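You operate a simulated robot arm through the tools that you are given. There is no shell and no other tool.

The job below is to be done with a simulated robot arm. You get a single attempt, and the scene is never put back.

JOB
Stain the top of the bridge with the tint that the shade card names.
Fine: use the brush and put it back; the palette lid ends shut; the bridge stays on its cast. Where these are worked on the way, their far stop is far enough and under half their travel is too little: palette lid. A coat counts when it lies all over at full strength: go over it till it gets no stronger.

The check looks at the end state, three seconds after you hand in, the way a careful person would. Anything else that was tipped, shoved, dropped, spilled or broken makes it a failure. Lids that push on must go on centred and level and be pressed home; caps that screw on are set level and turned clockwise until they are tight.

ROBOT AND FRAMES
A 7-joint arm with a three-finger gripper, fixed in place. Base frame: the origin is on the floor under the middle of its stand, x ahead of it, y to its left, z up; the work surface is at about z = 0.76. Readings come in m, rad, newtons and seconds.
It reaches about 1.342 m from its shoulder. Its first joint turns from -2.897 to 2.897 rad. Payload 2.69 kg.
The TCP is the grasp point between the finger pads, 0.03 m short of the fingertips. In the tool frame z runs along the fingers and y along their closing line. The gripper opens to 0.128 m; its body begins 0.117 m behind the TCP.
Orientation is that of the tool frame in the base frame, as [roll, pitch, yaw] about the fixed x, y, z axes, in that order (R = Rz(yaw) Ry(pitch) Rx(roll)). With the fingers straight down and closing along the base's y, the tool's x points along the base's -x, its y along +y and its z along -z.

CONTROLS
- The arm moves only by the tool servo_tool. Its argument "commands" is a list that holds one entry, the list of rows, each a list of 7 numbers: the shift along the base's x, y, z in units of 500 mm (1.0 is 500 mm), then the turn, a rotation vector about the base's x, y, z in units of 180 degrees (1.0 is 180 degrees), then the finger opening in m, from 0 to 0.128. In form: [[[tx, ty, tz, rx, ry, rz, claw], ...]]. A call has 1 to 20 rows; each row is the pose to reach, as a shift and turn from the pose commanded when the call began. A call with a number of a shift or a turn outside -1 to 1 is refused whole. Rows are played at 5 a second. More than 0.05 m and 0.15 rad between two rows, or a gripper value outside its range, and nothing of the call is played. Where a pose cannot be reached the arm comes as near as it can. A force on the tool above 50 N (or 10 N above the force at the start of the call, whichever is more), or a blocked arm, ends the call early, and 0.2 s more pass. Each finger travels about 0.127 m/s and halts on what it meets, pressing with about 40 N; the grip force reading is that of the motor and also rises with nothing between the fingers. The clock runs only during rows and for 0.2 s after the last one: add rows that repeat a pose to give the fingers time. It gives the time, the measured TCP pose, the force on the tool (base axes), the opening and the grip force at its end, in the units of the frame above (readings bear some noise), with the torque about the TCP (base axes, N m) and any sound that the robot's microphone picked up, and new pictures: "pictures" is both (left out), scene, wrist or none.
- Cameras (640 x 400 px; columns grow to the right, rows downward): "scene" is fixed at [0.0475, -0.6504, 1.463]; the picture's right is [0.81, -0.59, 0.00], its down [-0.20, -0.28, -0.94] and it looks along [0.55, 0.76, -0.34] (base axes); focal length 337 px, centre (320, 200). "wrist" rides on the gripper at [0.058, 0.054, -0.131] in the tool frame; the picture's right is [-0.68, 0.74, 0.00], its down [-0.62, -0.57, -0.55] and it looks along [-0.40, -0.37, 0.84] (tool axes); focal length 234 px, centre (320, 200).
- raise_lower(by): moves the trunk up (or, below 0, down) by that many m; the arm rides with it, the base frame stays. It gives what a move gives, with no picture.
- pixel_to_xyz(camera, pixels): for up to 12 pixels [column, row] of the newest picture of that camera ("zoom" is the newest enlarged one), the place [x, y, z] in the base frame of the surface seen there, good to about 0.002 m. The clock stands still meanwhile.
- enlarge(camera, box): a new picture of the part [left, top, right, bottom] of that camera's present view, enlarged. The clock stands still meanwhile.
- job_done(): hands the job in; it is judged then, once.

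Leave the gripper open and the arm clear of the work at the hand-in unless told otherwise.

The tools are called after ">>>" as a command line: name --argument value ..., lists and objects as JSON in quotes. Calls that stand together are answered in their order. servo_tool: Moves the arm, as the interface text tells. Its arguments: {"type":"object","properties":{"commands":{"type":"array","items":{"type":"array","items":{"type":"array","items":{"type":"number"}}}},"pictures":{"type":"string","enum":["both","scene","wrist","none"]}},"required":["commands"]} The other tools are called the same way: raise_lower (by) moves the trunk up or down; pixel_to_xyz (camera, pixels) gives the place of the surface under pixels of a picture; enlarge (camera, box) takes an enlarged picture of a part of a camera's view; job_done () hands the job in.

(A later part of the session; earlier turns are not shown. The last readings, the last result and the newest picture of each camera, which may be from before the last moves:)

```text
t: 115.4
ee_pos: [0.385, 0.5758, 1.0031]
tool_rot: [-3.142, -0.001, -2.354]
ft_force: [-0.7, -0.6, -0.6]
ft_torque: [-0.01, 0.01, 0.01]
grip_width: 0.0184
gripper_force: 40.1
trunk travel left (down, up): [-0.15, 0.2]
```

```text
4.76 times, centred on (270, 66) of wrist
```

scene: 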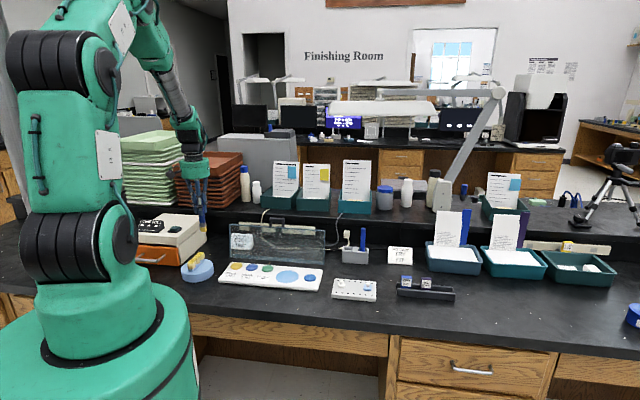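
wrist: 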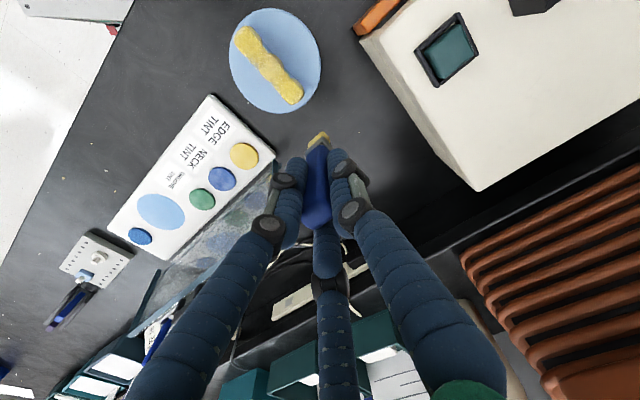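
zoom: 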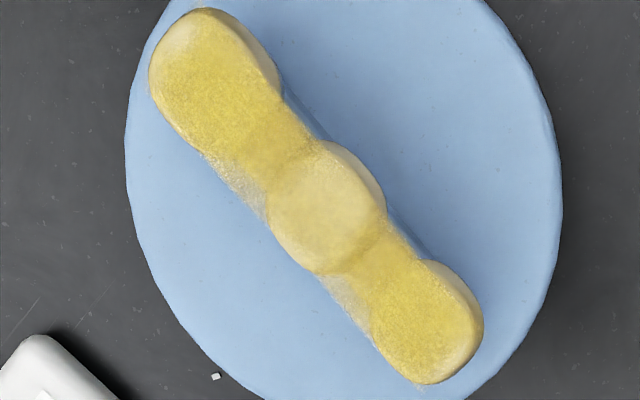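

The cast has drifted about 9 mm back and 4 mm left; I'll correct that afterwards. Next, tooth 2 gets cross-strokes (side to side) at three positions, slightly lighter at z 0.9335.

>>> servo_tool --commands '[[[-0.055, -0.057, -0.04, 0, 0, 0, 0.0], [-0.1089, -0.1113, -0.09, 0, 0, 0, 0.0], [-0.1174, -0.1198, -0.12, 0, 0, 0, 0.0], [-0.1174, -0.1198, -0.1364, 0, 0, 0, 0.0], [-0.1245, -0.1127, -0.1364, 0, 0, 0, 0.0], [-0.1103, -0.1269, -0.1364, 0, 0, 0, 0.0], [-0.1245, -0.1127, -0.1364, 0, 0, 0, 0.0], [-0.1103, -0.1269, -0.1364, 0, 0, 0, 0.0], [-0.1018, -0.1184, -0.1364, 0, 0, 0, 0.0], [-0.116, -0.1042, -0.1364, 0, 0, 0, 0.0], [-0.1018, -0.1184, -0.1364, 0, 0, 0, 0.0], [-0.116, -0.1042, -0.1364, 0, 0, 0, 0.0], [-0.1018, -0.1184, -0.1364, 0, 0, 0, 0.0], [-0.0933, -0.1099, -0.1364, 0, 0, 0, 0.0], [-0.1075, -0.0957, -0.1364, 0, 0, 0, 0.0], [-0.0933, -0.1099, -0.1364, 0, 0, 0, 0.0], [-0.1075, -0.0957, -0.1364, 0, 0, 0, 0.0], [-0.1089, -0.1113, -0.1364, 0, 0, 0, 0.0]]]' --pictures "none"

>>> servo_tool --commands '[[[0, 0, 0.01, 0, 0, 0, 0.0], [0, 0, 0.05, 0, 0, 0, 0.0], [0.04, 0.04, 0.08, 0, 0, 0, 0.0], [0.08, 0.08, 0.11, 0, 0, 0, 0.0], [0.1089, 0.1113, 0.1364, 0, 0, 0, 0.0], [0.1089, 0.1113, 0.1364, 0, 0, 0, 0.0]]]' --pictures "both"

>>> enlarge --camera "scene" --box '[175, 250, 223, 280]'

>>> enlarge --camera "wrist" --box '[230, 24, 310, 108]'

```text
t: 119.2
ee_pos: [0.33, 0.5198, 0.9329]
tool_rot: [-3.141, -0.002, -2.353]
ft_force: [-0.4, -0.7, 2.5]
ft_torque: [-0.12, 0.09, 0.01]
grip_width: 0.0184
gripper_force: 39.9
trunk travel left (down, up): [-0.15, 0.2]
```

```text
t: 120.6
ee_pos: [0.385, 0.5778, 1.0022]
tool_rot: [-3.141, 0.0, -2.353]
ft_force: [-0.2, -0.3, -0.7]
ft_torque: [-0.02, -0.01, 0.02]
grip_width: 0.0184
gripper_force: 40.2
trunk travel left (down, up): [-0.15, 0.2]
```

scene: 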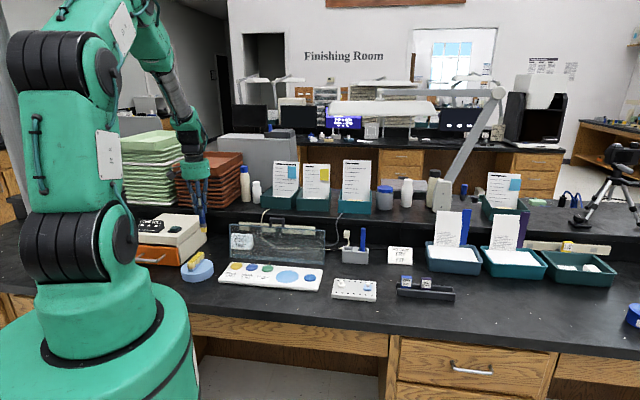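
wrist: 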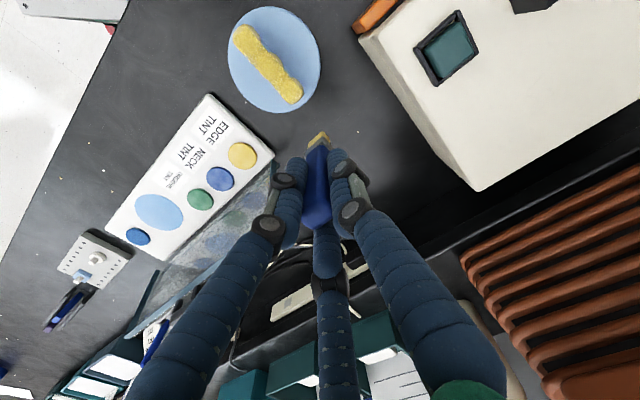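

```text
13.33 times, centred on (199, 265) of scene
```

zoom: 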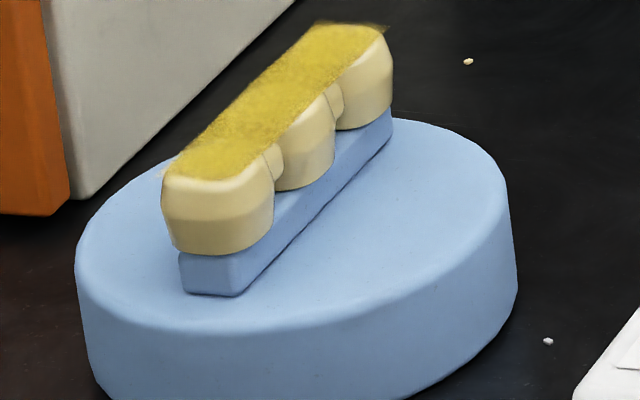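

```text
4.76 times, centred on (270, 66) of wrist
```

zoom: 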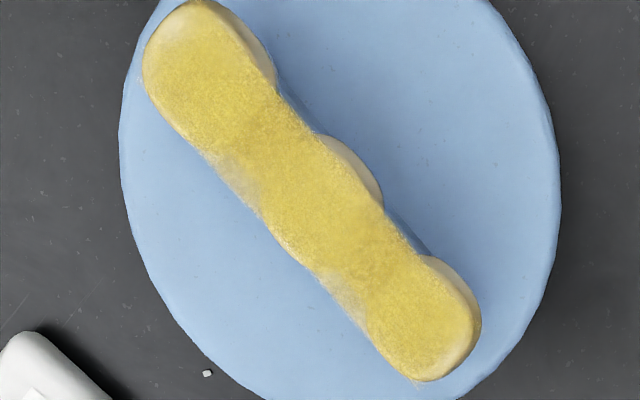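

Cross-strokes work very well: tooth 2 is now evenly yellow, with hardly any drag. I'll measure the positions and then do the same on tooth 1 and tooth 3, including their outer ends.

>>> pixel_to_xyz --camera "wrist" --pixels '[[246, 39], [270, 67], [292, 90], [236, 34], [300, 99], [240, 30], [296, 103], [255, 66], [270, 50]]'

```text
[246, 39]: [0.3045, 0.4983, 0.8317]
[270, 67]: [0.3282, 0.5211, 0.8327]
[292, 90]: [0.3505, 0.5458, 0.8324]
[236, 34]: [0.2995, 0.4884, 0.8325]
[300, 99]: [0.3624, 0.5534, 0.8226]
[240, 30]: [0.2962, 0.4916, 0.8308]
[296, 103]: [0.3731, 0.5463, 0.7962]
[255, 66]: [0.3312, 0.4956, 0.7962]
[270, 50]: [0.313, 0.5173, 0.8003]
```

Next, cross-strokes on tooth 1 at z 0.9337, with extra attention to its front end.

>>> servo_tool --commands '[[[-0.055, -0.053, -0.04, 0, 0, 0, 0.0], [-0.11, -0.107, -0.07, 0, 0, 0, 0.0], [-0.168, -0.1646, -0.11, 0, 0, 0, 0.0], [-0.168, -0.1646, -0.136, 0, 0, 0, 0.0], [-0.1751, -0.1575, -0.136, 0, 0, 0, 0.0], [-0.1609, -0.1717, -0.136, 0, 0, 0, 0.0], [-0.1751, -0.1575, -0.136, 0, 0, 0, 0.0], [-0.1609, -0.1717, -0.136, 0, 0, 0, 0.0], [-0.1751, -0.1575, -0.136, 0, 0, 0, 0.0], [-0.168, -0.1505, -0.136, 0, 0, 0, 0.0], [-0.1539, -0.1646, -0.136, 0, 0, 0, 0.0], [-0.168, -0.1505, -0.136, 0, 0, 0, 0.0], [-0.1539, -0.1646, -0.136, 0, 0, 0, 0.0], [-0.1468, -0.1575, -0.136, 0, 0, 0, 0.0], [-0.1609, -0.1434, -0.136, 0, 0, 0, 0.0], [-0.1468, -0.1575, -0.136, 0, 0, 0, 0.0], [-0.1609, -0.1434, -0.136, 0, 0, 0, 0.0], [-0.1609, -0.1575, -0.136, 0, 0, 0, 0.0]]]' --pictures "none"

>>> servo_tool --commands '[[[0, 0, 0.01, 0, 0, 0, 0.0], [0, 0, 0.05, 0, 0, 0, 0.0], [0.05, 0.05, 0.08, 0, 0, 0, 0.0], [0.105, 0.105, 0.11, 0, 0, 0, 0.0], [0.1609, 0.1575, 0.136, 0, 0, 0, 0.0], [0.1609, 0.1575, 0.136, 0, 0, 0, 0.0]]]' --pictures "both"

>>> enlarge --camera "scene" --box '[175, 250, 223, 280]'

>>> enlarge --camera "wrist" --box '[226, 20, 306, 104]'

```text
t: 124.4
ee_pos: [0.3032, 0.4978, 0.9339]
tool_rot: [-3.141, 0.0, -2.356]
ft_force: [0.2, -0.2, -0.4]
ft_torque: [-0.03, 0.03, -0.01]
grip_width: 0.0183
gripper_force: 39.7
trunk travel left (down, up): [-0.15, 0.2]
```

```text
t: 125.8
ee_pos: [0.3843, 0.579, 1.0028]
tool_rot: [-3.141, 0.002, -2.354]
ft_force: [0.4, -0.1, -0.9]
ft_torque: [-0.03, 0.04, 0.02]
grip_width: 0.0185
gripper_force: 40.1
trunk travel left (down, up): [-0.15, 0.2]
```

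scene: 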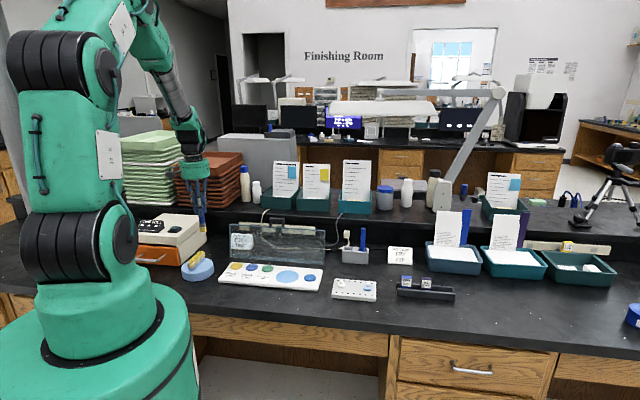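
wrist: 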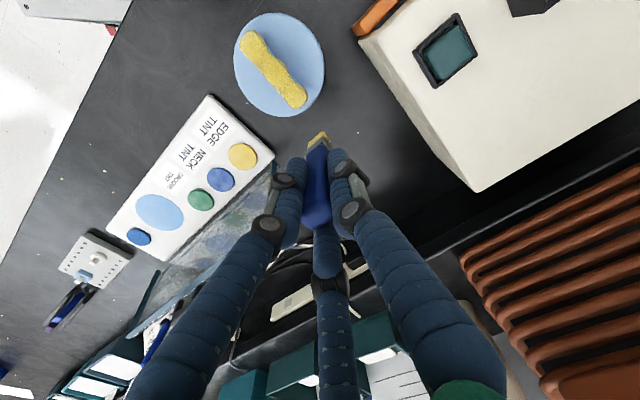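

```text
13.33 times, centred on (199, 265) of scene
```

zoom: 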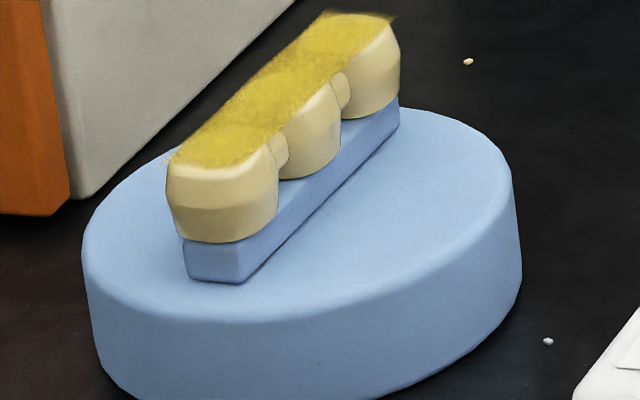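

```text
4.76 times, centred on (266, 62) of wrist
```

zoom: 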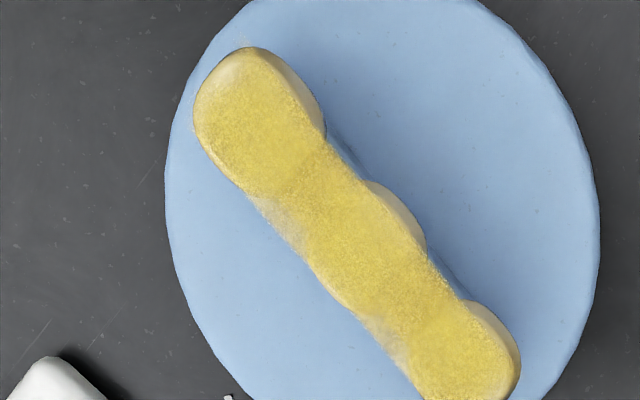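

Tooth 1 improved. I'll measure again and do tooth 3 with cross-strokes, emphasising its back end.

>>> pixel_to_xyz --camera "wrist" --pixels '[[252, 44], [275, 70], [296, 93], [245, 35], [306, 104], [301, 101]]'

```text
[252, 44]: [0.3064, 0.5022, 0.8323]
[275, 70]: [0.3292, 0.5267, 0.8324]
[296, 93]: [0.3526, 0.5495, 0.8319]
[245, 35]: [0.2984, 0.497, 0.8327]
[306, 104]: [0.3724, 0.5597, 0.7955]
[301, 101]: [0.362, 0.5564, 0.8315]
```

>>> servo_tool --commands '[[[-0.049, -0.04, -0.05, 0, 0, 0, 0.0], [-0.049, -0.04, -0.11, 0, 0, 0, 0.0], [-0.049, -0.04, -0.1368, 0, 0, 0, 0.0], [-0.0561, -0.0329, -0.1368, 0, 0, 0, 0.0], [-0.0419, -0.0471, -0.1368, 0, 0, 0, 0.0], [-0.0561, -0.0329, -0.1368, 0, 0, 0, 0.0], [-0.0419, -0.0471, -0.1368, 0, 0, 0, 0.0], [-0.049, -0.0541, -0.1368, 0, 0, 0, 0.0], [-0.0631, -0.04, -0.1368, 0, 0, 0, 0.0], [-0.049, -0.0541, -0.1368, 0, 0, 0, 0.0], [-0.0631, -0.04, -0.1368, 0, 0, 0, 0.0], [-0.0702, -0.0471, -0.1368, 0, 0, 0, 0.0], [-0.0561, -0.0612, -0.1368, 0, 0, 0, 0.0], [-0.0702, -0.0471, -0.1368, 0, 0, 0, 0.0], [-0.0561, -0.0612, -0.1368, 0, 0, 0, 0.0], [-0.0561, -0.0471, -0.1368, 0, 0, 0, 0.0]]]' --pictures "none"

>>> servo_tool --commands '[[[0, 0, 0.01, 0, 0, 0, 0.0], [0, 0, 0.05, 0, 0, 0, 0.0], [0.028, 0.024, 0.1, 0, 0, 0, 0.0], [0.0561, 0.0471, 0.1368, 0, 0, 0, 0.0], [0.0561, 0.0471, 0.1368, 0, 0, 0, 0.0]]]' --pictures "both"

>>> enlarge --camera "scene" --box '[175, 250, 223, 280]'

>>> enlarge --camera "wrist" --box '[232, 26, 312, 110]'

```text
t: 129.2
ee_pos: [0.3552, 0.5525, 0.9336]
tool_rot: [3.141, 0.0, -2.356]
ft_force: [1.1, -3.8, 6.5]
ft_torque: [-0.24, -0.07, -0.01]
grip_width: 0.0185
gripper_force: 39.6
trunk travel left (down, up): [-0.15, 0.2]
```

```text
t: 130.4
ee_pos: [0.3826, 0.5767, 1.0004]
tool_rot: [3.141, 0.0, -2.354]
ft_force: [0.0, 0.8, -0.6]
ft_torque: [0.0, 0.03, 0.01]
grip_width: 0.0184
gripper_force: 40.0
trunk travel left (down, up): [-0.15, 0.2]
```

scene: 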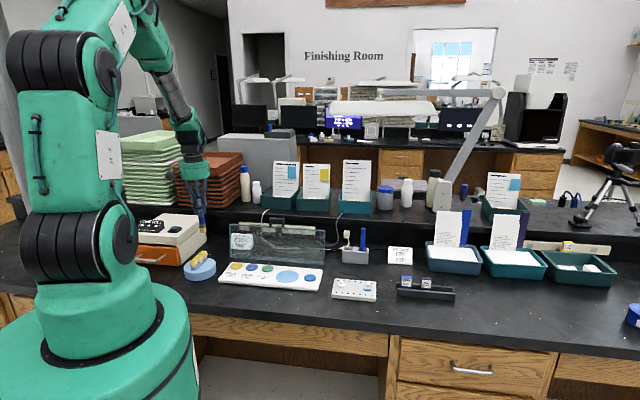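
wrist: 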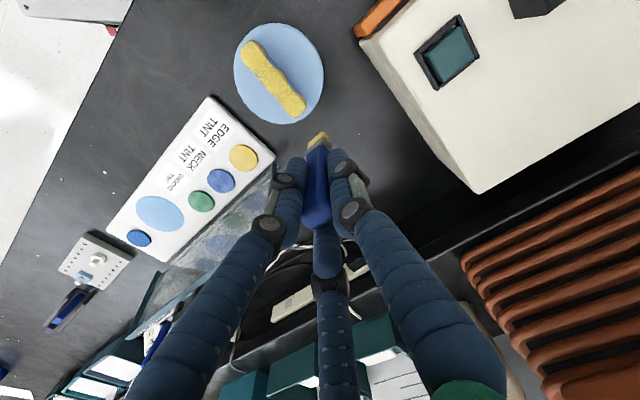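

```text
13.33 times, centred on (199, 265) of scene
```

zoom: 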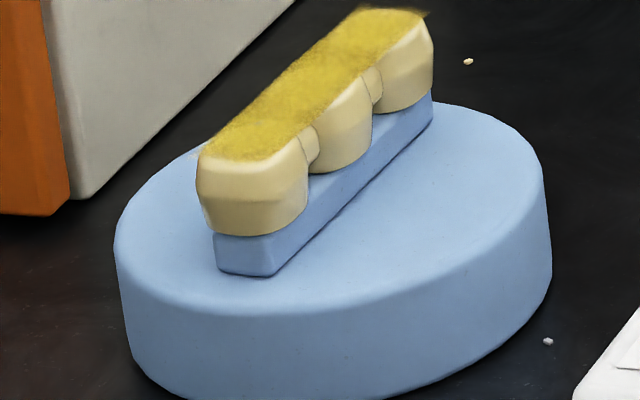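

```text
4.76 times, centred on (272, 68) of wrist
```

zoom: 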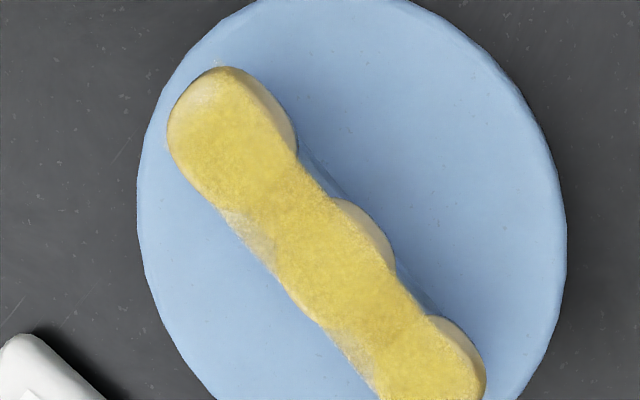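

The coat is nearly even now. The lighter spots are tooth 1's front end and the right-hand edge of the two gaps. The cast drifted a little to the right this time. I'll measure.

>>> pixel_to_xyz --camera "wrist" --pixels '[[253, 51], [275, 79], [295, 102], [243, 44], [302, 112], [258, 78], [279, 102]]'

>>> enlarge --camera "scene" --box '[183, 248, 219, 268]'

```text
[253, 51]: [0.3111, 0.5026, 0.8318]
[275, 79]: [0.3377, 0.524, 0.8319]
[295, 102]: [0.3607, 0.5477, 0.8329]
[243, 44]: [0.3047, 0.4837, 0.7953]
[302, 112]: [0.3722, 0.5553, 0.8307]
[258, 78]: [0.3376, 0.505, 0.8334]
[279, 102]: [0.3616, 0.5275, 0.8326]
```

```text
16.00 times, centred on (201, 258) of scene
```

zoom: 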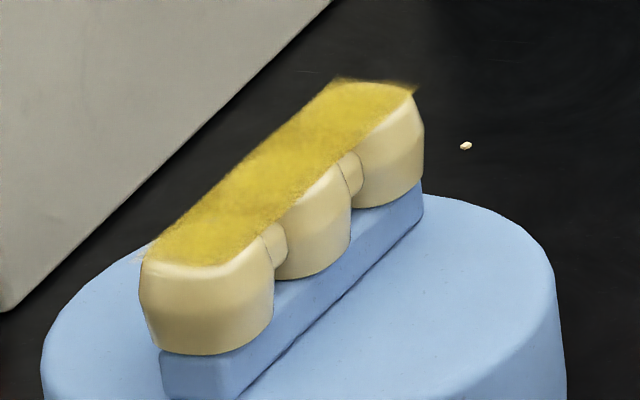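

The painted plane reaches about ±13.5 mm from the centre line. I'll do another pass with strokes shifted toward the right edge, on tooth 1's front end and across the gap between teeth 1 and 2, lifting between the two spots.

>>> servo_tool --commands '[[[-0.05, -0.055, -0.04, 0, 0, 0, 0.0], [-0.1, -0.11, -0.07, 0, 0, 0, 0.0], [-0.15, -0.1637, -0.11, 0, 0, 0, 0.0], [-0.15, -0.1637, -0.1362, 0, 0, 0, 0.0], [-0.1585, -0.1552, -0.1362, 0, 0, 0, 0.0], [-0.1415, -0.1721, -0.1362, 0, 0, 0, 0.0], [-0.1585, -0.1552, -0.1362, 0, 0, 0, 0.0], [-0.1415, -0.1721, -0.1362, 0, 0, 0, 0.0], [-0.1344, -0.1651, -0.1362, 0, 0, 0, 0.0], [-0.1514, -0.1481, -0.1362, 0, 0, 0, 0.0], [-0.1344, -0.1651, -0.1362, 0, 0, 0, 0.0], [-0.13, -0.145, -0.12, 0, 0, 0, 0.0], [-0.1161, -0.1241, -0.12, 0, 0, 0, 0.0], [-0.1161, -0.1241, -0.1362, 0, 0, 0, 0.0], [-0.1047, -0.1354, -0.1362, 0, 0, 0, 0.0], [-0.1217, -0.1184, -0.1362, 0, 0, 0, 0.0], [-0.1047, -0.1354, -0.1362, 0, 0, 0, 0.0], [-0.1217, -0.1184, -0.1362, 0, 0, 0, 0.0], [-0.1047, -0.1354, -0.1362, 0, 0, 0, 0.0], [-0.1161, -0.1241, -0.1362, 0, 0, 0, 0.0]]]' --pictures "none"

>>> servo_tool --commands '[[[0, 0, 0.01, 0, 0, 0, 0.0], [0, 0, 0.05, 0, 0, 0, 0.0], [0.04, 0.043, 0.08, 0, 0, 0, 0.0], [0.08, 0.085, 0.11, 0, 0, 0, 0.0], [0.1161, 0.1241, 0.1362, 0, 0, 0, 0.0], [0.1161, 0.1241, 0.1362, 0, 0, 0, 0.0]]]' --pictures "both"

>>> enlarge --camera "scene" --box '[175, 250, 223, 280]'

>>> enlarge --camera "wrist" --box '[232, 30, 312, 120]'

```text
t: 134.6
ee_pos: [0.3252, 0.5151, 0.9329]
tool_rot: [3.142, 0.0, -2.354]
ft_force: [0.7, -1.6, 7.2]
ft_torque: [-0.08, -0.04, 0.0]
grip_width: 0.0186
gripper_force: 39.4
trunk travel left (down, up): [-0.15, 0.2]
```

```text
t: 136.0
ee_pos: [0.3831, 0.578, 1.0032]
tool_rot: [3.141, 0.001, -2.355]
ft_force: [-0.3, 0.7, -0.5]
ft_torque: [0.01, 0.03, 0.02]
grip_width: 0.0183
gripper_force: 40.5
trunk travel left (down, up): [-0.15, 0.2]
```

scene: 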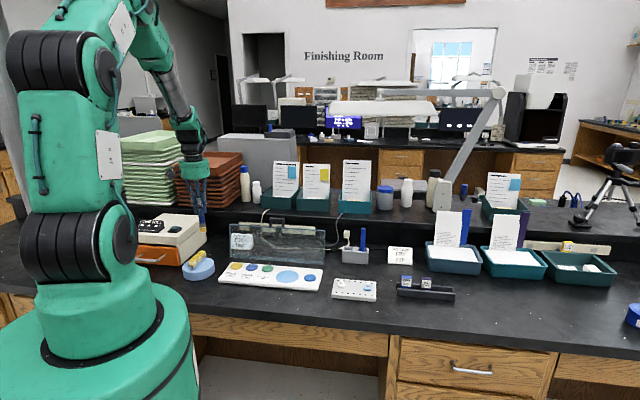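
wrist: 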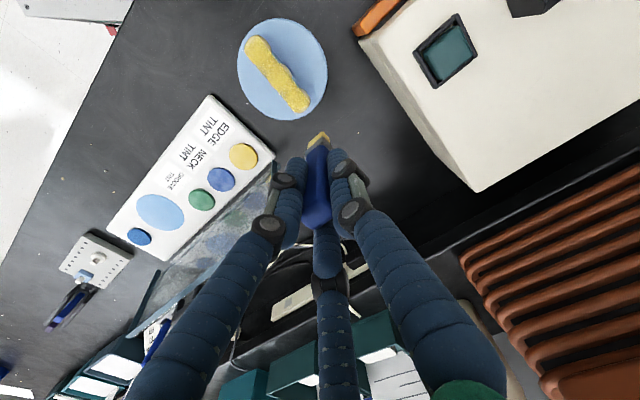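

```text
13.33 times, centred on (199, 265) of scene
```

zoom: 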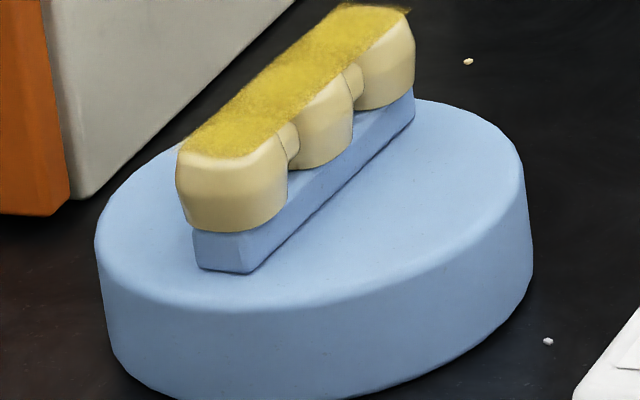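

```text
4.44 times, centred on (272, 75) of wrist
```

zoom: 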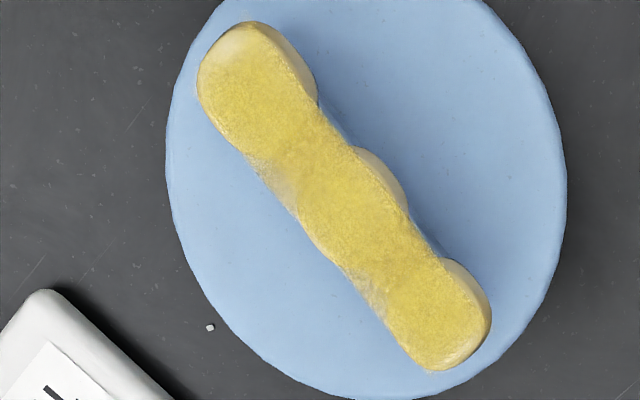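

>>> pixel_to_xyz --camera "wrist" --pixels '[[257, 49], [279, 77], [299, 101], [249, 40], [245, 42], [253, 37], [307, 110], [260, 73], [282, 98]]'

>>> enlarge --camera "wrist" --box '[240, 30, 288, 64]'

>>> enlarge --camera "wrist" --box '[266, 84, 314, 118]'

>>> enlarge --camera "scene" --box '[187, 248, 211, 264]'

```text
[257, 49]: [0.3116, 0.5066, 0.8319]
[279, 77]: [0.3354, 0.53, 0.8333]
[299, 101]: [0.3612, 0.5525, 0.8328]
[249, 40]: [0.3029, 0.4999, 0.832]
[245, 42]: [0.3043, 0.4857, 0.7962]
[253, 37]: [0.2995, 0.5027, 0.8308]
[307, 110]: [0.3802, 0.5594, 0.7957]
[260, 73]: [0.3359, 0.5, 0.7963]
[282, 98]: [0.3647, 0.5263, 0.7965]
```

```text
11.76 times, centred on (264, 47) of wrist
```

zoom: 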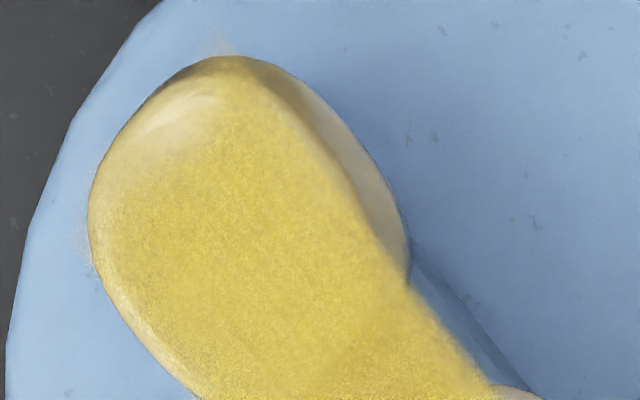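

```text
11.76 times, centred on (290, 101) of wrist
```

zoom: 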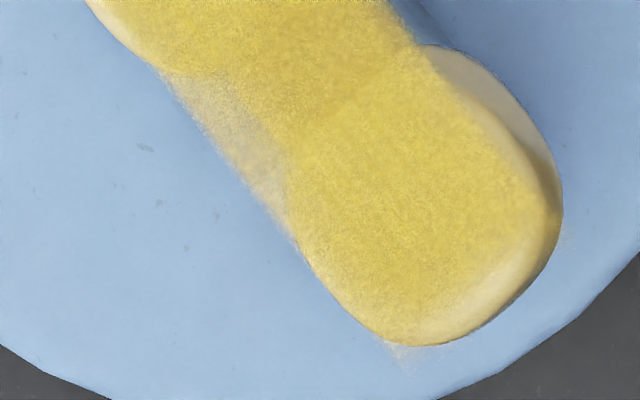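

```text
16.00 times, centred on (199, 256) of scene
```

zoom: 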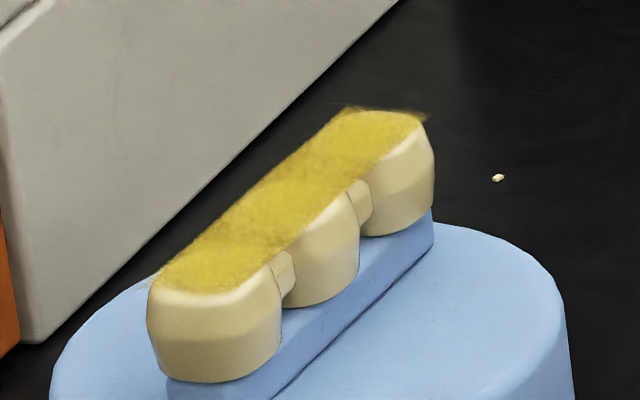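

Nearly everything is well coated; a thin strip at tooth 1's front and the right edge of the gap between teeth 2 and 3 are lighter. The cast is now about 21 mm behind and 5 mm left of its original spot. I'll press on tooth 2 and drag it back before the final coat.

>>> servo_tool --commands '[[[-0.047, -0.045, -0.05, 0, 0, 0, 0.0], [-0.0941, -0.0909, -0.1, 0, 0, 0, 0.0], [-0.0941, -0.0909, -0.134, 0, 0, 0, 0.0], [-0.0941, -0.0909, -0.138, 0, 0, 0, 0.0], [-0.0941, -0.0909, -0.138, 0, 0, 0, 0.0], [-0.098, -0.0972, -0.138, 0, 0, 0, 0.0], [-0.1019, -0.1034, -0.138, 0, 0, 0, 0.0], [-0.1058, -0.1097, -0.138, 0, 0, 0, 0.0], [-0.1096, -0.1159, -0.138, 0, 0, 0, 0.0], [-0.1135, -0.1222, -0.138, 0, 0, 0, 0.0], [-0.1174, -0.1284, -0.138, 0, 0, 0, 0.0], [-0.1174, -0.1284, -0.138, 0, 0, 0, 0.0]]]' --pictures "none"

>>> servo_tool --commands '[[[0, 0, 0.01, 0, 0, 0, 0.0], [0, 0, 0.05, 0, 0, 0, 0.0], [0.04, 0.045, 0.09, 0, 0, 0, 0.0], [0.08, 0.088, 0.12, 0, 0, 0, 0.0], [0.1174, 0.1284, 0.138, 0, 0, 0, 0.0], [0.1174, 0.1284, 0.138, 0, 0, 0, 0.0]]]' --pictures "both"

>>> enlarge --camera "scene" --box '[175, 250, 223, 280]'

>>> enlarge --camera "wrist" --box '[216, 10, 312, 110]'

```text
t: 138.6
ee_pos: [0.3249, 0.5111, 0.933]
tool_rot: [-3.141, 0.0, -2.354]
ft_force: [-0.2, -0.1, 0.6]
ft_torque: [0.03, 0.03, -0.01]
grip_width: 0.0184
gripper_force: 39.9
trunk travel left (down, up): [-0.15, 0.2]
```

```text
t: 140.0
ee_pos: [0.3838, 0.5795, 1.0032]
tool_rot: [-3.14, 0.0, -2.354]
ft_force: [0.4, -0.3, -0.2]
ft_torque: [-0.02, 0.01, 0.04]
grip_width: 0.0182
gripper_force: 40.5
trunk travel left (down, up): [-0.15, 0.2]
```

scene: 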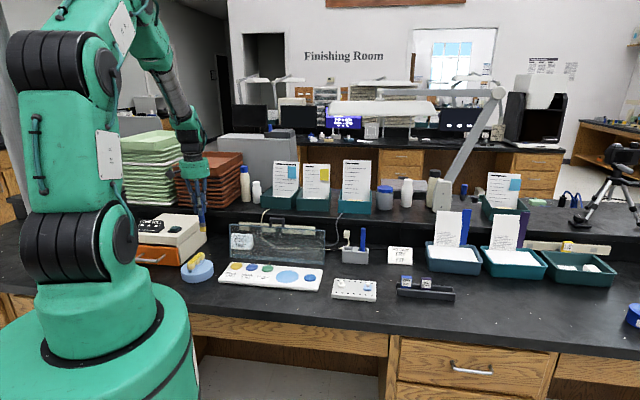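
wrist: 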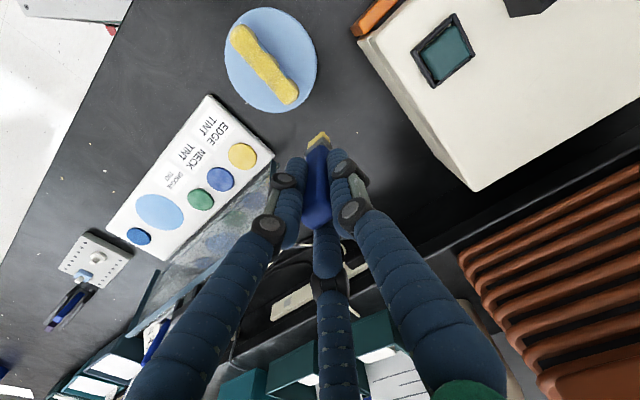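

```text
13.33 times, centred on (199, 265) of scene
```

zoom: 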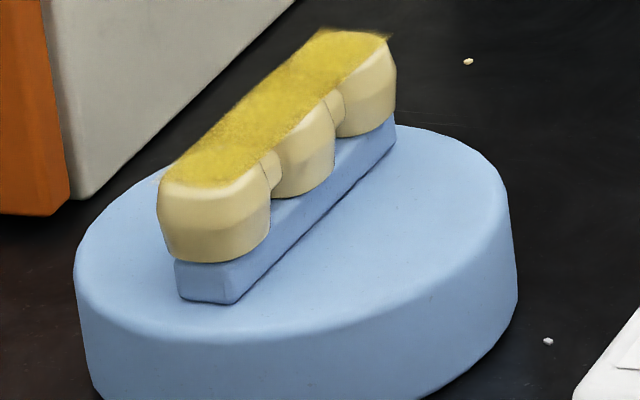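

```text
4.00 times, centred on (264, 60) of wrist
```

zoom: 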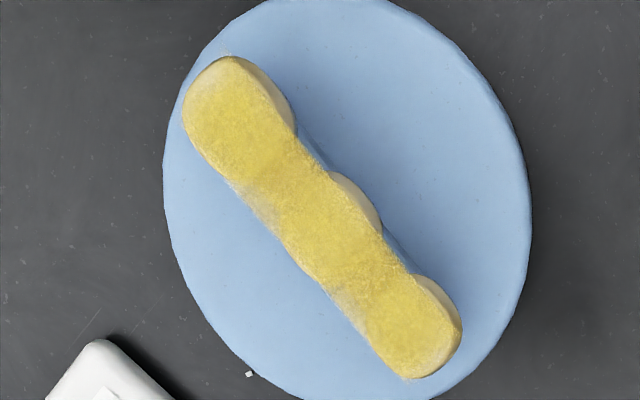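

The cast is essentially back at its original spot. For the final coat I'll re-dip on the yellow pad, keeping higher to clear the lid's corner on the way.

>>> servo_tool --commands '[[[0.0, -0.05, 0.06, 0, 0, -0.033, 0.0], [0.035, -0.12, 0.06, 0, 0, -0.067, 0.0], [0.07, -0.17, 0.06, 0, 0, -0.1, 0.0], [0.105, -0.22, 0.06, 0, 0, -0.133, 0.0], [0.1365, -0.2547, 0.04, 0, 0, -0.1667, 0.0], [0.1365, -0.2547, -0.04, 0, 0, -0.1667, 0.0], [0.1365, -0.2547, -0.12, 0, 0, -0.1667, 0.0], [0.1365, -0.2547, -0.2, 0, 0, -0.1667, 0.0], [0.1365, -0.2547, -0.226, 0, 0, -0.1667, 0.0], [0.1365, -0.2547, -0.2338, 0, 0, -0.1667, 0.0], [0.1365, -0.2547, -0.2338, 0, 0, -0.1667, 0.0]]]' --pictures "scene"

>>> enlarge --camera "scene" --box '[205, 230, 285, 290]'

```text
t: 142.4
ee_pos: [0.4497, 0.4495, 0.8852]
tool_rot: [-3.141, 0.0, -2.88]
ft_force: [-0.7, 0.6, 3.4]
ft_torque: [0.07, 0.12, 0.0]
grip_width: 0.0182
gripper_force: 40.2
trunk travel left (down, up): [-0.15, 0.2]
```

scene: 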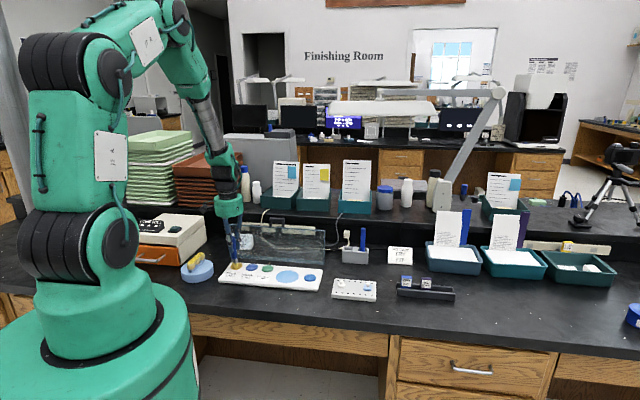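

```text
6.67 times, centred on (245, 260) of scene
```

zoom: 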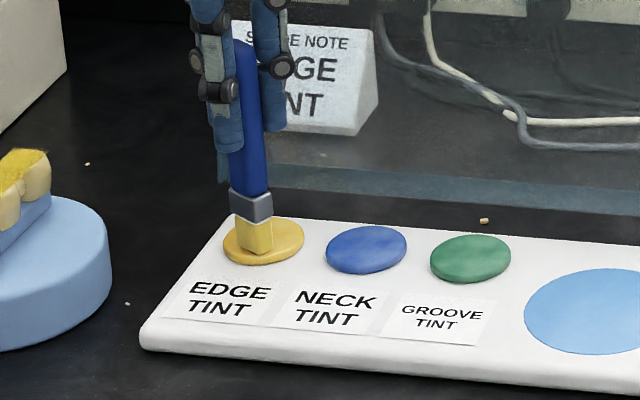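

The brush touched the pad with 3.4 N. I'll return to the viewing pose and measure the teeth.

>>> servo_tool --commands '[[[0, 0, 0.06, 0, 0, 0, 0.0], [0, 0, 0.14, 0, 0, 0, 0.0], [0, 0, 0.22, 0, 0, 0, 0.0], [-0.0315, 0.0347, 0.29, 0, 0, 0.033, 0.0], [-0.0665, 0.0847, 0.29, 0, 0, 0.067, 0.0], [-0.1015, 0.1347, 0.29, 0, 0, 0.1, 0.0], [-0.12, 0.2, 0.28, 0, 0, 0.133, 0.0], [-0.1365, 0.2547, 0.2338, 0, 0, 0.1667, 0.0], [-0.1365, 0.2547, 0.2338, 0, 0, 0.1667, 0.0]]]' --pictures "wrist"

>>> pixel_to_xyz --camera "wrist" --pixels '[[244, 37], [265, 65], [288, 91], [233, 28], [296, 99], [238, 26], [250, 62], [272, 86]]'

>>> enlarge --camera "wrist" --box '[216, 10, 312, 110]'

```text
t: 144.4
ee_pos: [0.3826, 0.5762, 0.999]
tool_rot: [-3.141, -0.002, -2.355]
ft_force: [0.4, 0.4, -1.7]
ft_torque: [-0.08, 0.0, -0.02]
grip_width: 0.0185
gripper_force: 39.9
trunk travel left (down, up): [-0.15, 0.2]
```

wrist: 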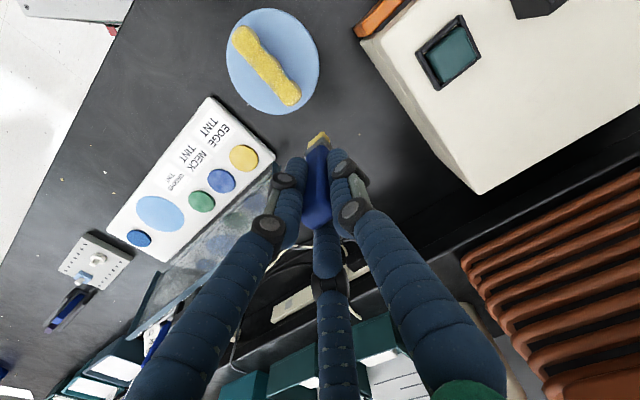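

```text
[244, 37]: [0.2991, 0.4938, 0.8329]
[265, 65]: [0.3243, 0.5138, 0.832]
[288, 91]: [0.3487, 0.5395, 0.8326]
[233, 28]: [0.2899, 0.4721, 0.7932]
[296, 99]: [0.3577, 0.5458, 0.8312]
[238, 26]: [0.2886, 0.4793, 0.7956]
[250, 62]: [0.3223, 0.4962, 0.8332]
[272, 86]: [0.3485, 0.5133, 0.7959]
```

```text
4.00 times, centred on (264, 60) of wrist
```

zoom: 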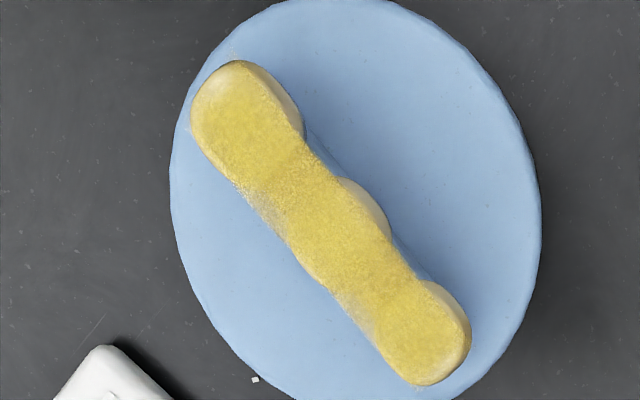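

Now a full final round with wide cross-strokes, in blocks. First tooth 1, from its front edge backward.

>>> servo_tool --commands '[[[-0.055, -0.055, -0.04, 0, 0, 0, 0.0], [-0.11, -0.11, -0.08, 0, 0, 0, 0.0], [-0.1752, -0.1748, -0.11, 0, 0, 0, 0.0], [-0.1752, -0.1748, -0.1362, 0, 0, 0, 0.0], [-0.1851, -0.1649, -0.1362, 0, 0, 0, 0.0], [-0.1639, -0.1862, -0.1362, 0, 0, 0, 0.0], [-0.1851, -0.1649, -0.1362, 0, 0, 0, 0.0], [-0.1639, -0.1862, -0.1362, 0, 0, 0, 0.0], [-0.1583, -0.1805, -0.1362, 0, 0, 0, 0.0], [-0.1795, -0.1593, -0.1362, 0, 0, 0, 0.0], [-0.1583, -0.1805, -0.1362, 0, 0, 0, 0.0], [-0.1526, -0.1748, -0.1362, 0, 0, 0, 0.0], [-0.1738, -0.1536, -0.1362, 0, 0, 0, 0.0], [-0.1526, -0.1748, -0.1362, 0, 0, 0, 0.0], [-0.147, -0.1692, -0.1362, 0, 0, 0, 0.0], [-0.1682, -0.148, -0.1362, 0, 0, 0, 0.0], [-0.147, -0.1692, -0.1362, 0, 0, 0, 0.0], [-0.1413, -0.1635, -0.1362, 0, 0, 0, 0.0], [-0.1625, -0.1423, -0.1362, 0, 0, 0, 0.0], [-0.1413, -0.1635, -0.1362, 0, 0, 0, 0.0]]]' --pictures "none"

>>> servo_tool --commands '[[[0, 0, 0.01, 0, 0, 0, 0.0], [0, 0, 0.05, 0, 0, 0, 0.0], [0.05, 0.055, 0.08, 0, 0, 0, 0.0], [0.095, 0.11, 0.11, 0, 0, 0, 0.0], [0.1413, 0.1635, 0.1362, 0, 0, 0, 0.0], [0.1413, 0.1635, 0.1362, 0, 0, 0, 0.0]]]' --pictures "wrist"

>>> enlarge --camera "wrist" --box '[216, 10, 312, 110]'

>>> enlarge --camera "scene" --box '[175, 250, 223, 280]'

```text
t: 148.6
ee_pos: [0.3124, 0.4955, 0.9344]
tool_rot: [3.141, 0.0, -2.354]
ft_force: [-0.5, 0.7, -1.3]
ft_torque: [-0.07, -0.07, 0.01]
grip_width: 0.0184
gripper_force: 40.2
trunk travel left (down, up): [-0.15, 0.2]
```

```text
t: 150.0
ee_pos: [0.3845, 0.5789, 1.0013]
tool_rot: [-3.14, 0.001, -2.355]
ft_force: [-0.2, 0.5, -0.1]
ft_torque: [-0.01, 0.01, 0.03]
grip_width: 0.0185
gripper_force: 40.1
trunk travel left (down, up): [-0.15, 0.2]
```

wrist: 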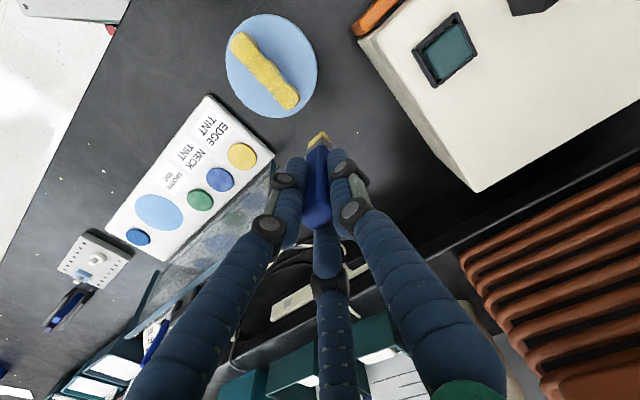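

```text
4.00 times, centred on (264, 60) of wrist
```

zoom: 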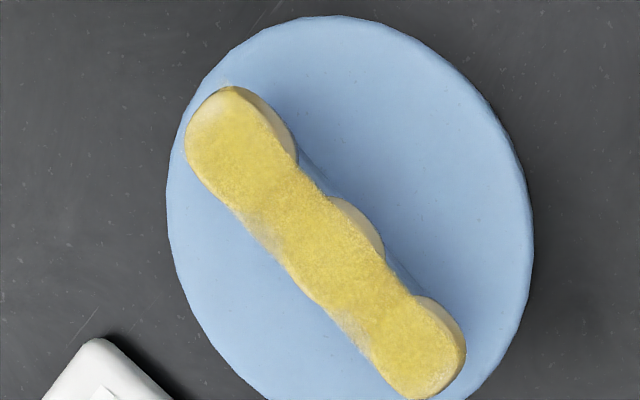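

```text
13.33 times, centred on (199, 265) of scene
```

zoom: 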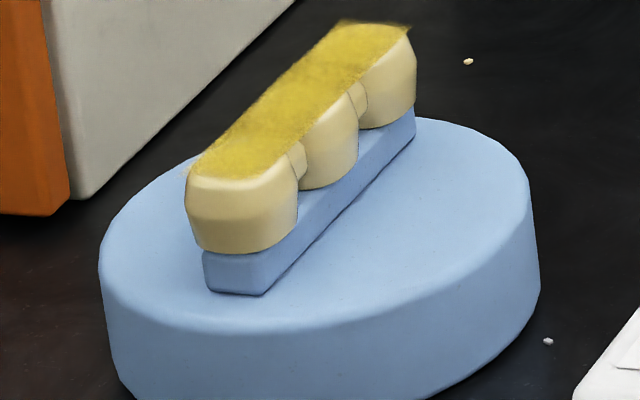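

Tooth 1's main area is strong, but its front 3 mm strip is still a bit paler, so I need to go nearer that edge. I'll measure again.

>>> pixel_to_xyz --camera "wrist" --pixels '[[244, 44], [266, 72], [289, 97], [236, 34], [297, 107], [232, 38], [243, 32]]'

>>> enlarge --camera "wrist" --box '[228, 26, 276, 60]'

>>> enlarge --camera "wrist" --box '[254, 80, 302, 114]'

```text
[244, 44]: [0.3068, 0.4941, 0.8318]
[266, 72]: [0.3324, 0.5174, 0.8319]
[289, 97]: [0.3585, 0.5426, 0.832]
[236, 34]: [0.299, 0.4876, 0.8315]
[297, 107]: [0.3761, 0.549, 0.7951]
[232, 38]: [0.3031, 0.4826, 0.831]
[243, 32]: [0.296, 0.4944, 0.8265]
```

```text
11.76 times, centred on (252, 43) of wrist
```

zoom: 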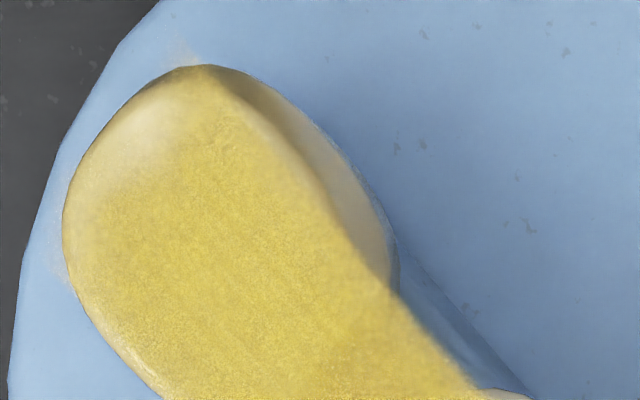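

```text
11.76 times, centred on (278, 97) of wrist
```

zoom: 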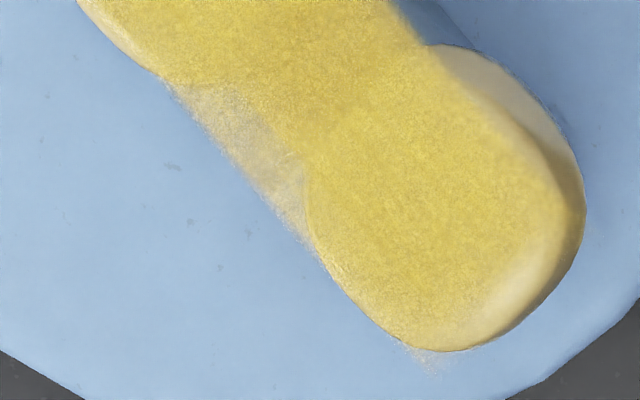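

Targeted touch-ups come next: tooth 1's front strip, the right side of both gaps, and tooth 3's back strip. Each spot gets a landing from above, cross-strokes and a lift.

>>> servo_tool --commands '[[[-0.055, -0.06, -0.04, 0, 0, 0, 0.0], [-0.11, -0.12, -0.07, 0, 0, 0, 0.0], [-0.1733, -0.1847, -0.09, 0, 0, 0, 0.0], [-0.1733, -0.1847, -0.1366, 0, 0, 0, 0.0], [-0.1818, -0.1762, -0.1366, 0, 0, 0, 0.0], [-0.1634, -0.1946, -0.1366, 0, 0, 0, 0.0], [-0.1818, -0.1762, -0.1366, 0, 0, 0, 0.0], [-0.1634, -0.1946, -0.1366, 0, 0, 0, 0.0], [-0.1818, -0.1762, -0.1366, 0, 0, 0, 0.0], [-0.1775, -0.172, -0.1366, 0, 0, 0, 0.0], [-0.1592, -0.1904, -0.1366, 0, 0, 0, 0.0], [-0.1775, -0.172, -0.1366, 0, 0, 0, 0.0], [-0.1592, -0.1904, -0.1366, 0, 0, 0, 0.0], [-0.1592, -0.1904, -0.12, 0, 0, 0, 0.0], [-0.126, -0.1473, -0.12, 0, 0, 0, 0.0], [-0.126, -0.1473, -0.1366, 0, 0, 0, 0.0], [-0.1182, -0.155, -0.1366, 0, 0, 0, 0.0], [-0.1337, -0.1395, -0.1366, 0, 0, 0, 0.0], [-0.1182, -0.155, -0.1366, 0, 0, 0, 0.0], [-0.126, -0.1473, -0.12, 0, 0, 0, 0.0]]]' --pictures "scene"

>>> enlarge --camera "scene" --box '[175, 245, 223, 280]'

```text
t: 154.2
ee_pos: [0.3201, 0.5019, 0.9416]
tool_rot: [-3.141, 0.0, -2.354]
ft_force: [1.5, 0.0, -0.6]
ft_torque: [-0.01, 0.02, 0.0]
grip_width: 0.0181
gripper_force: 39.9
trunk travel left (down, up): [-0.15, 0.2]
```

scene: 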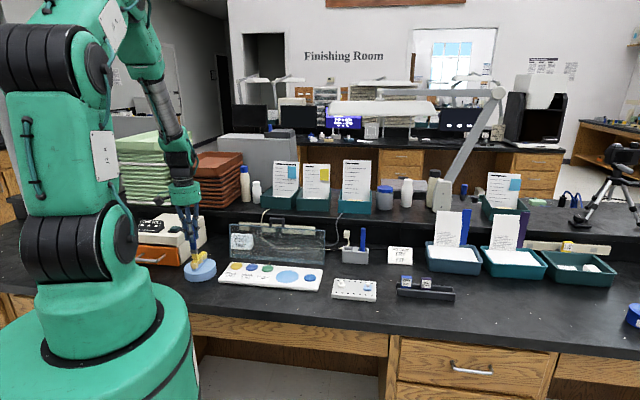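

```text
11.43 times, centred on (199, 262) of scene
```

zoom: 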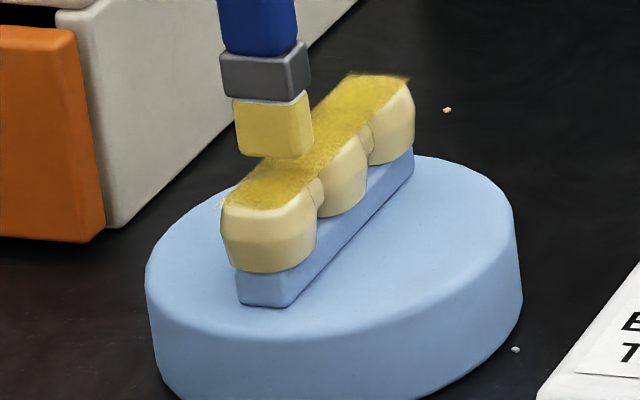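

The front of tooth 1 is now covered. I'll continue with the gap between teeth 2 and 3 and tooth 3's back end.

>>> servo_tool --commands '[[[0.0481, 0.0481, 0, 0, 0, 0, 0.0], [0.0481, 0.0481, -0.0168, 0, 0, 0, 0.0], [0.0559, 0.0404, -0.0168, 0, 0, 0, 0.0], [0.0404, 0.0559, -0.0168, 0, 0, 0, 0.0], [0.0559, 0.0404, -0.0168, 0, 0, 0, 0.0], [0.0404, 0.0559, -0.0168, 0, 0, 0, 0.0], [0.0481, 0.0481, 0, 0, 0, 0, 0.0], [0.0883, 0.0982, 0, 0, 0, 0, 0.0], [0.0883, 0.0982, -0.017, 0, 0, 0, 0.0], [0.0798, 0.1067, -0.017, 0, 0, 0, 0.0], [0.0982, 0.0883, -0.017, 0, 0, 0, 0.0], [0.0798, 0.1067, -0.017, 0, 0, 0, 0.0], [0.0982, 0.0883, -0.017, 0, 0, 0, 0.0], [0.094, 0.0841, -0.017, 0, 0, 0, 0.0], [0.0756, 0.1025, -0.017, 0, 0, 0, 0.0], [0.094, 0.0841, -0.017, 0, 0, 0, 0.0], [0.0756, 0.1025, -0.017, 0, 0, 0, 0.0], [0.08, 0.1, 0, 0, 0, 0, 0.0], [0.1, 0.125, 0.06, 0, 0, 0, 0.0], [0.126, 0.1473, 0.12, 0, 0, 0, 0.0]]]' --pictures "wrist"

>>> enlarge --camera "wrist" --box '[226, 10, 322, 120]'

>>> enlarge --camera "scene" --box '[175, 250, 223, 280]'

```text
t: 158.4
ee_pos: [0.3842, 0.5756, 0.9992]
tool_rot: [3.141, 0.001, -2.354]
ft_force: [-0.9, -1.2, -0.1]
ft_torque: [0.01, -0.05, 0.0]
grip_width: 0.0184
gripper_force: 39.7
trunk travel left (down, up): [-0.15, 0.2]
```

wrist: 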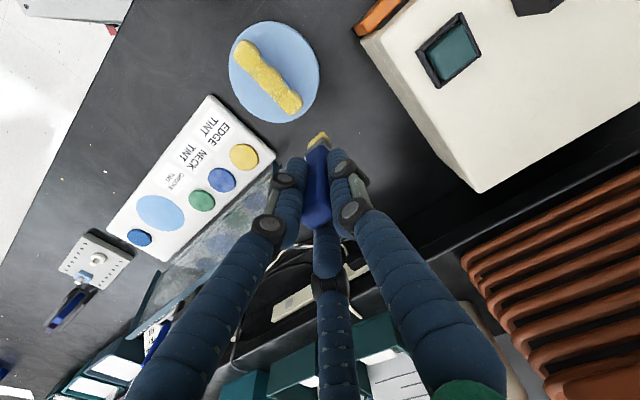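

```text
3.64 times, centred on (274, 65) of wrist
```

zoom: 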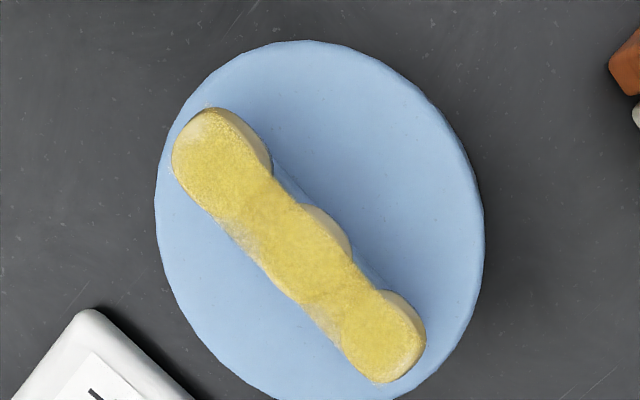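

```text
13.33 times, centred on (199, 265) of scene
```

zoom: 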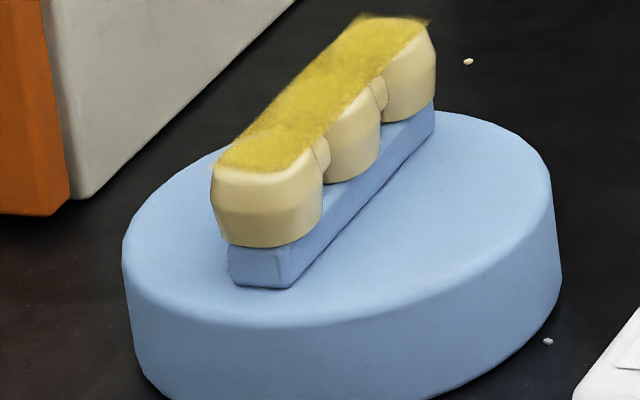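

>>> enlarge --camera "wrist" --box '[230, 34, 278, 68]'

>>> enlarge --camera "wrist" --box '[256, 82, 312, 120]'

>>> enlarge --camera "wrist" --box '[240, 56, 296, 94]'

>>> pixel_to_xyz --camera "wrist" --pixels '[[248, 54], [270, 79], [292, 100], [238, 46], [302, 110], [244, 42]]'

```text
11.76 times, centred on (254, 51) of wrist
```

zoom: 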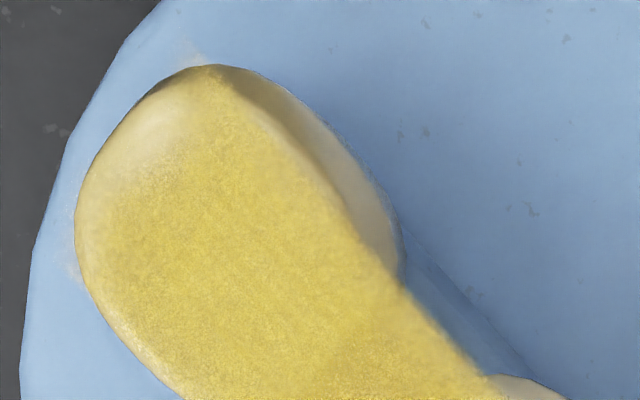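

```text
10.53 times, centred on (284, 101) of wrist
```

zoom: 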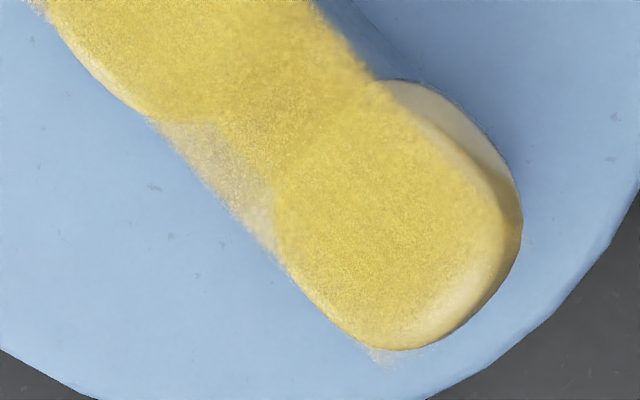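

```text
10.53 times, centred on (268, 75) of wrist
```

zoom: 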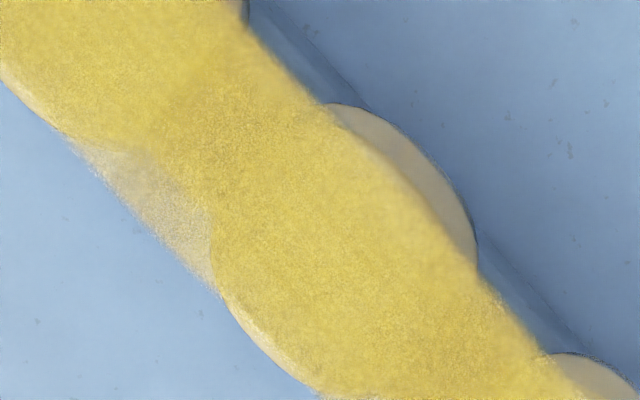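

```text
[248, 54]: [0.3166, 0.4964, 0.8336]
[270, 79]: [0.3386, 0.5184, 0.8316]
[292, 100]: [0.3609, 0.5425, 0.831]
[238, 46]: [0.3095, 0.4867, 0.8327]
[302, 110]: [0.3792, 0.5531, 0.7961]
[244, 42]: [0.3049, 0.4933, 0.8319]
```

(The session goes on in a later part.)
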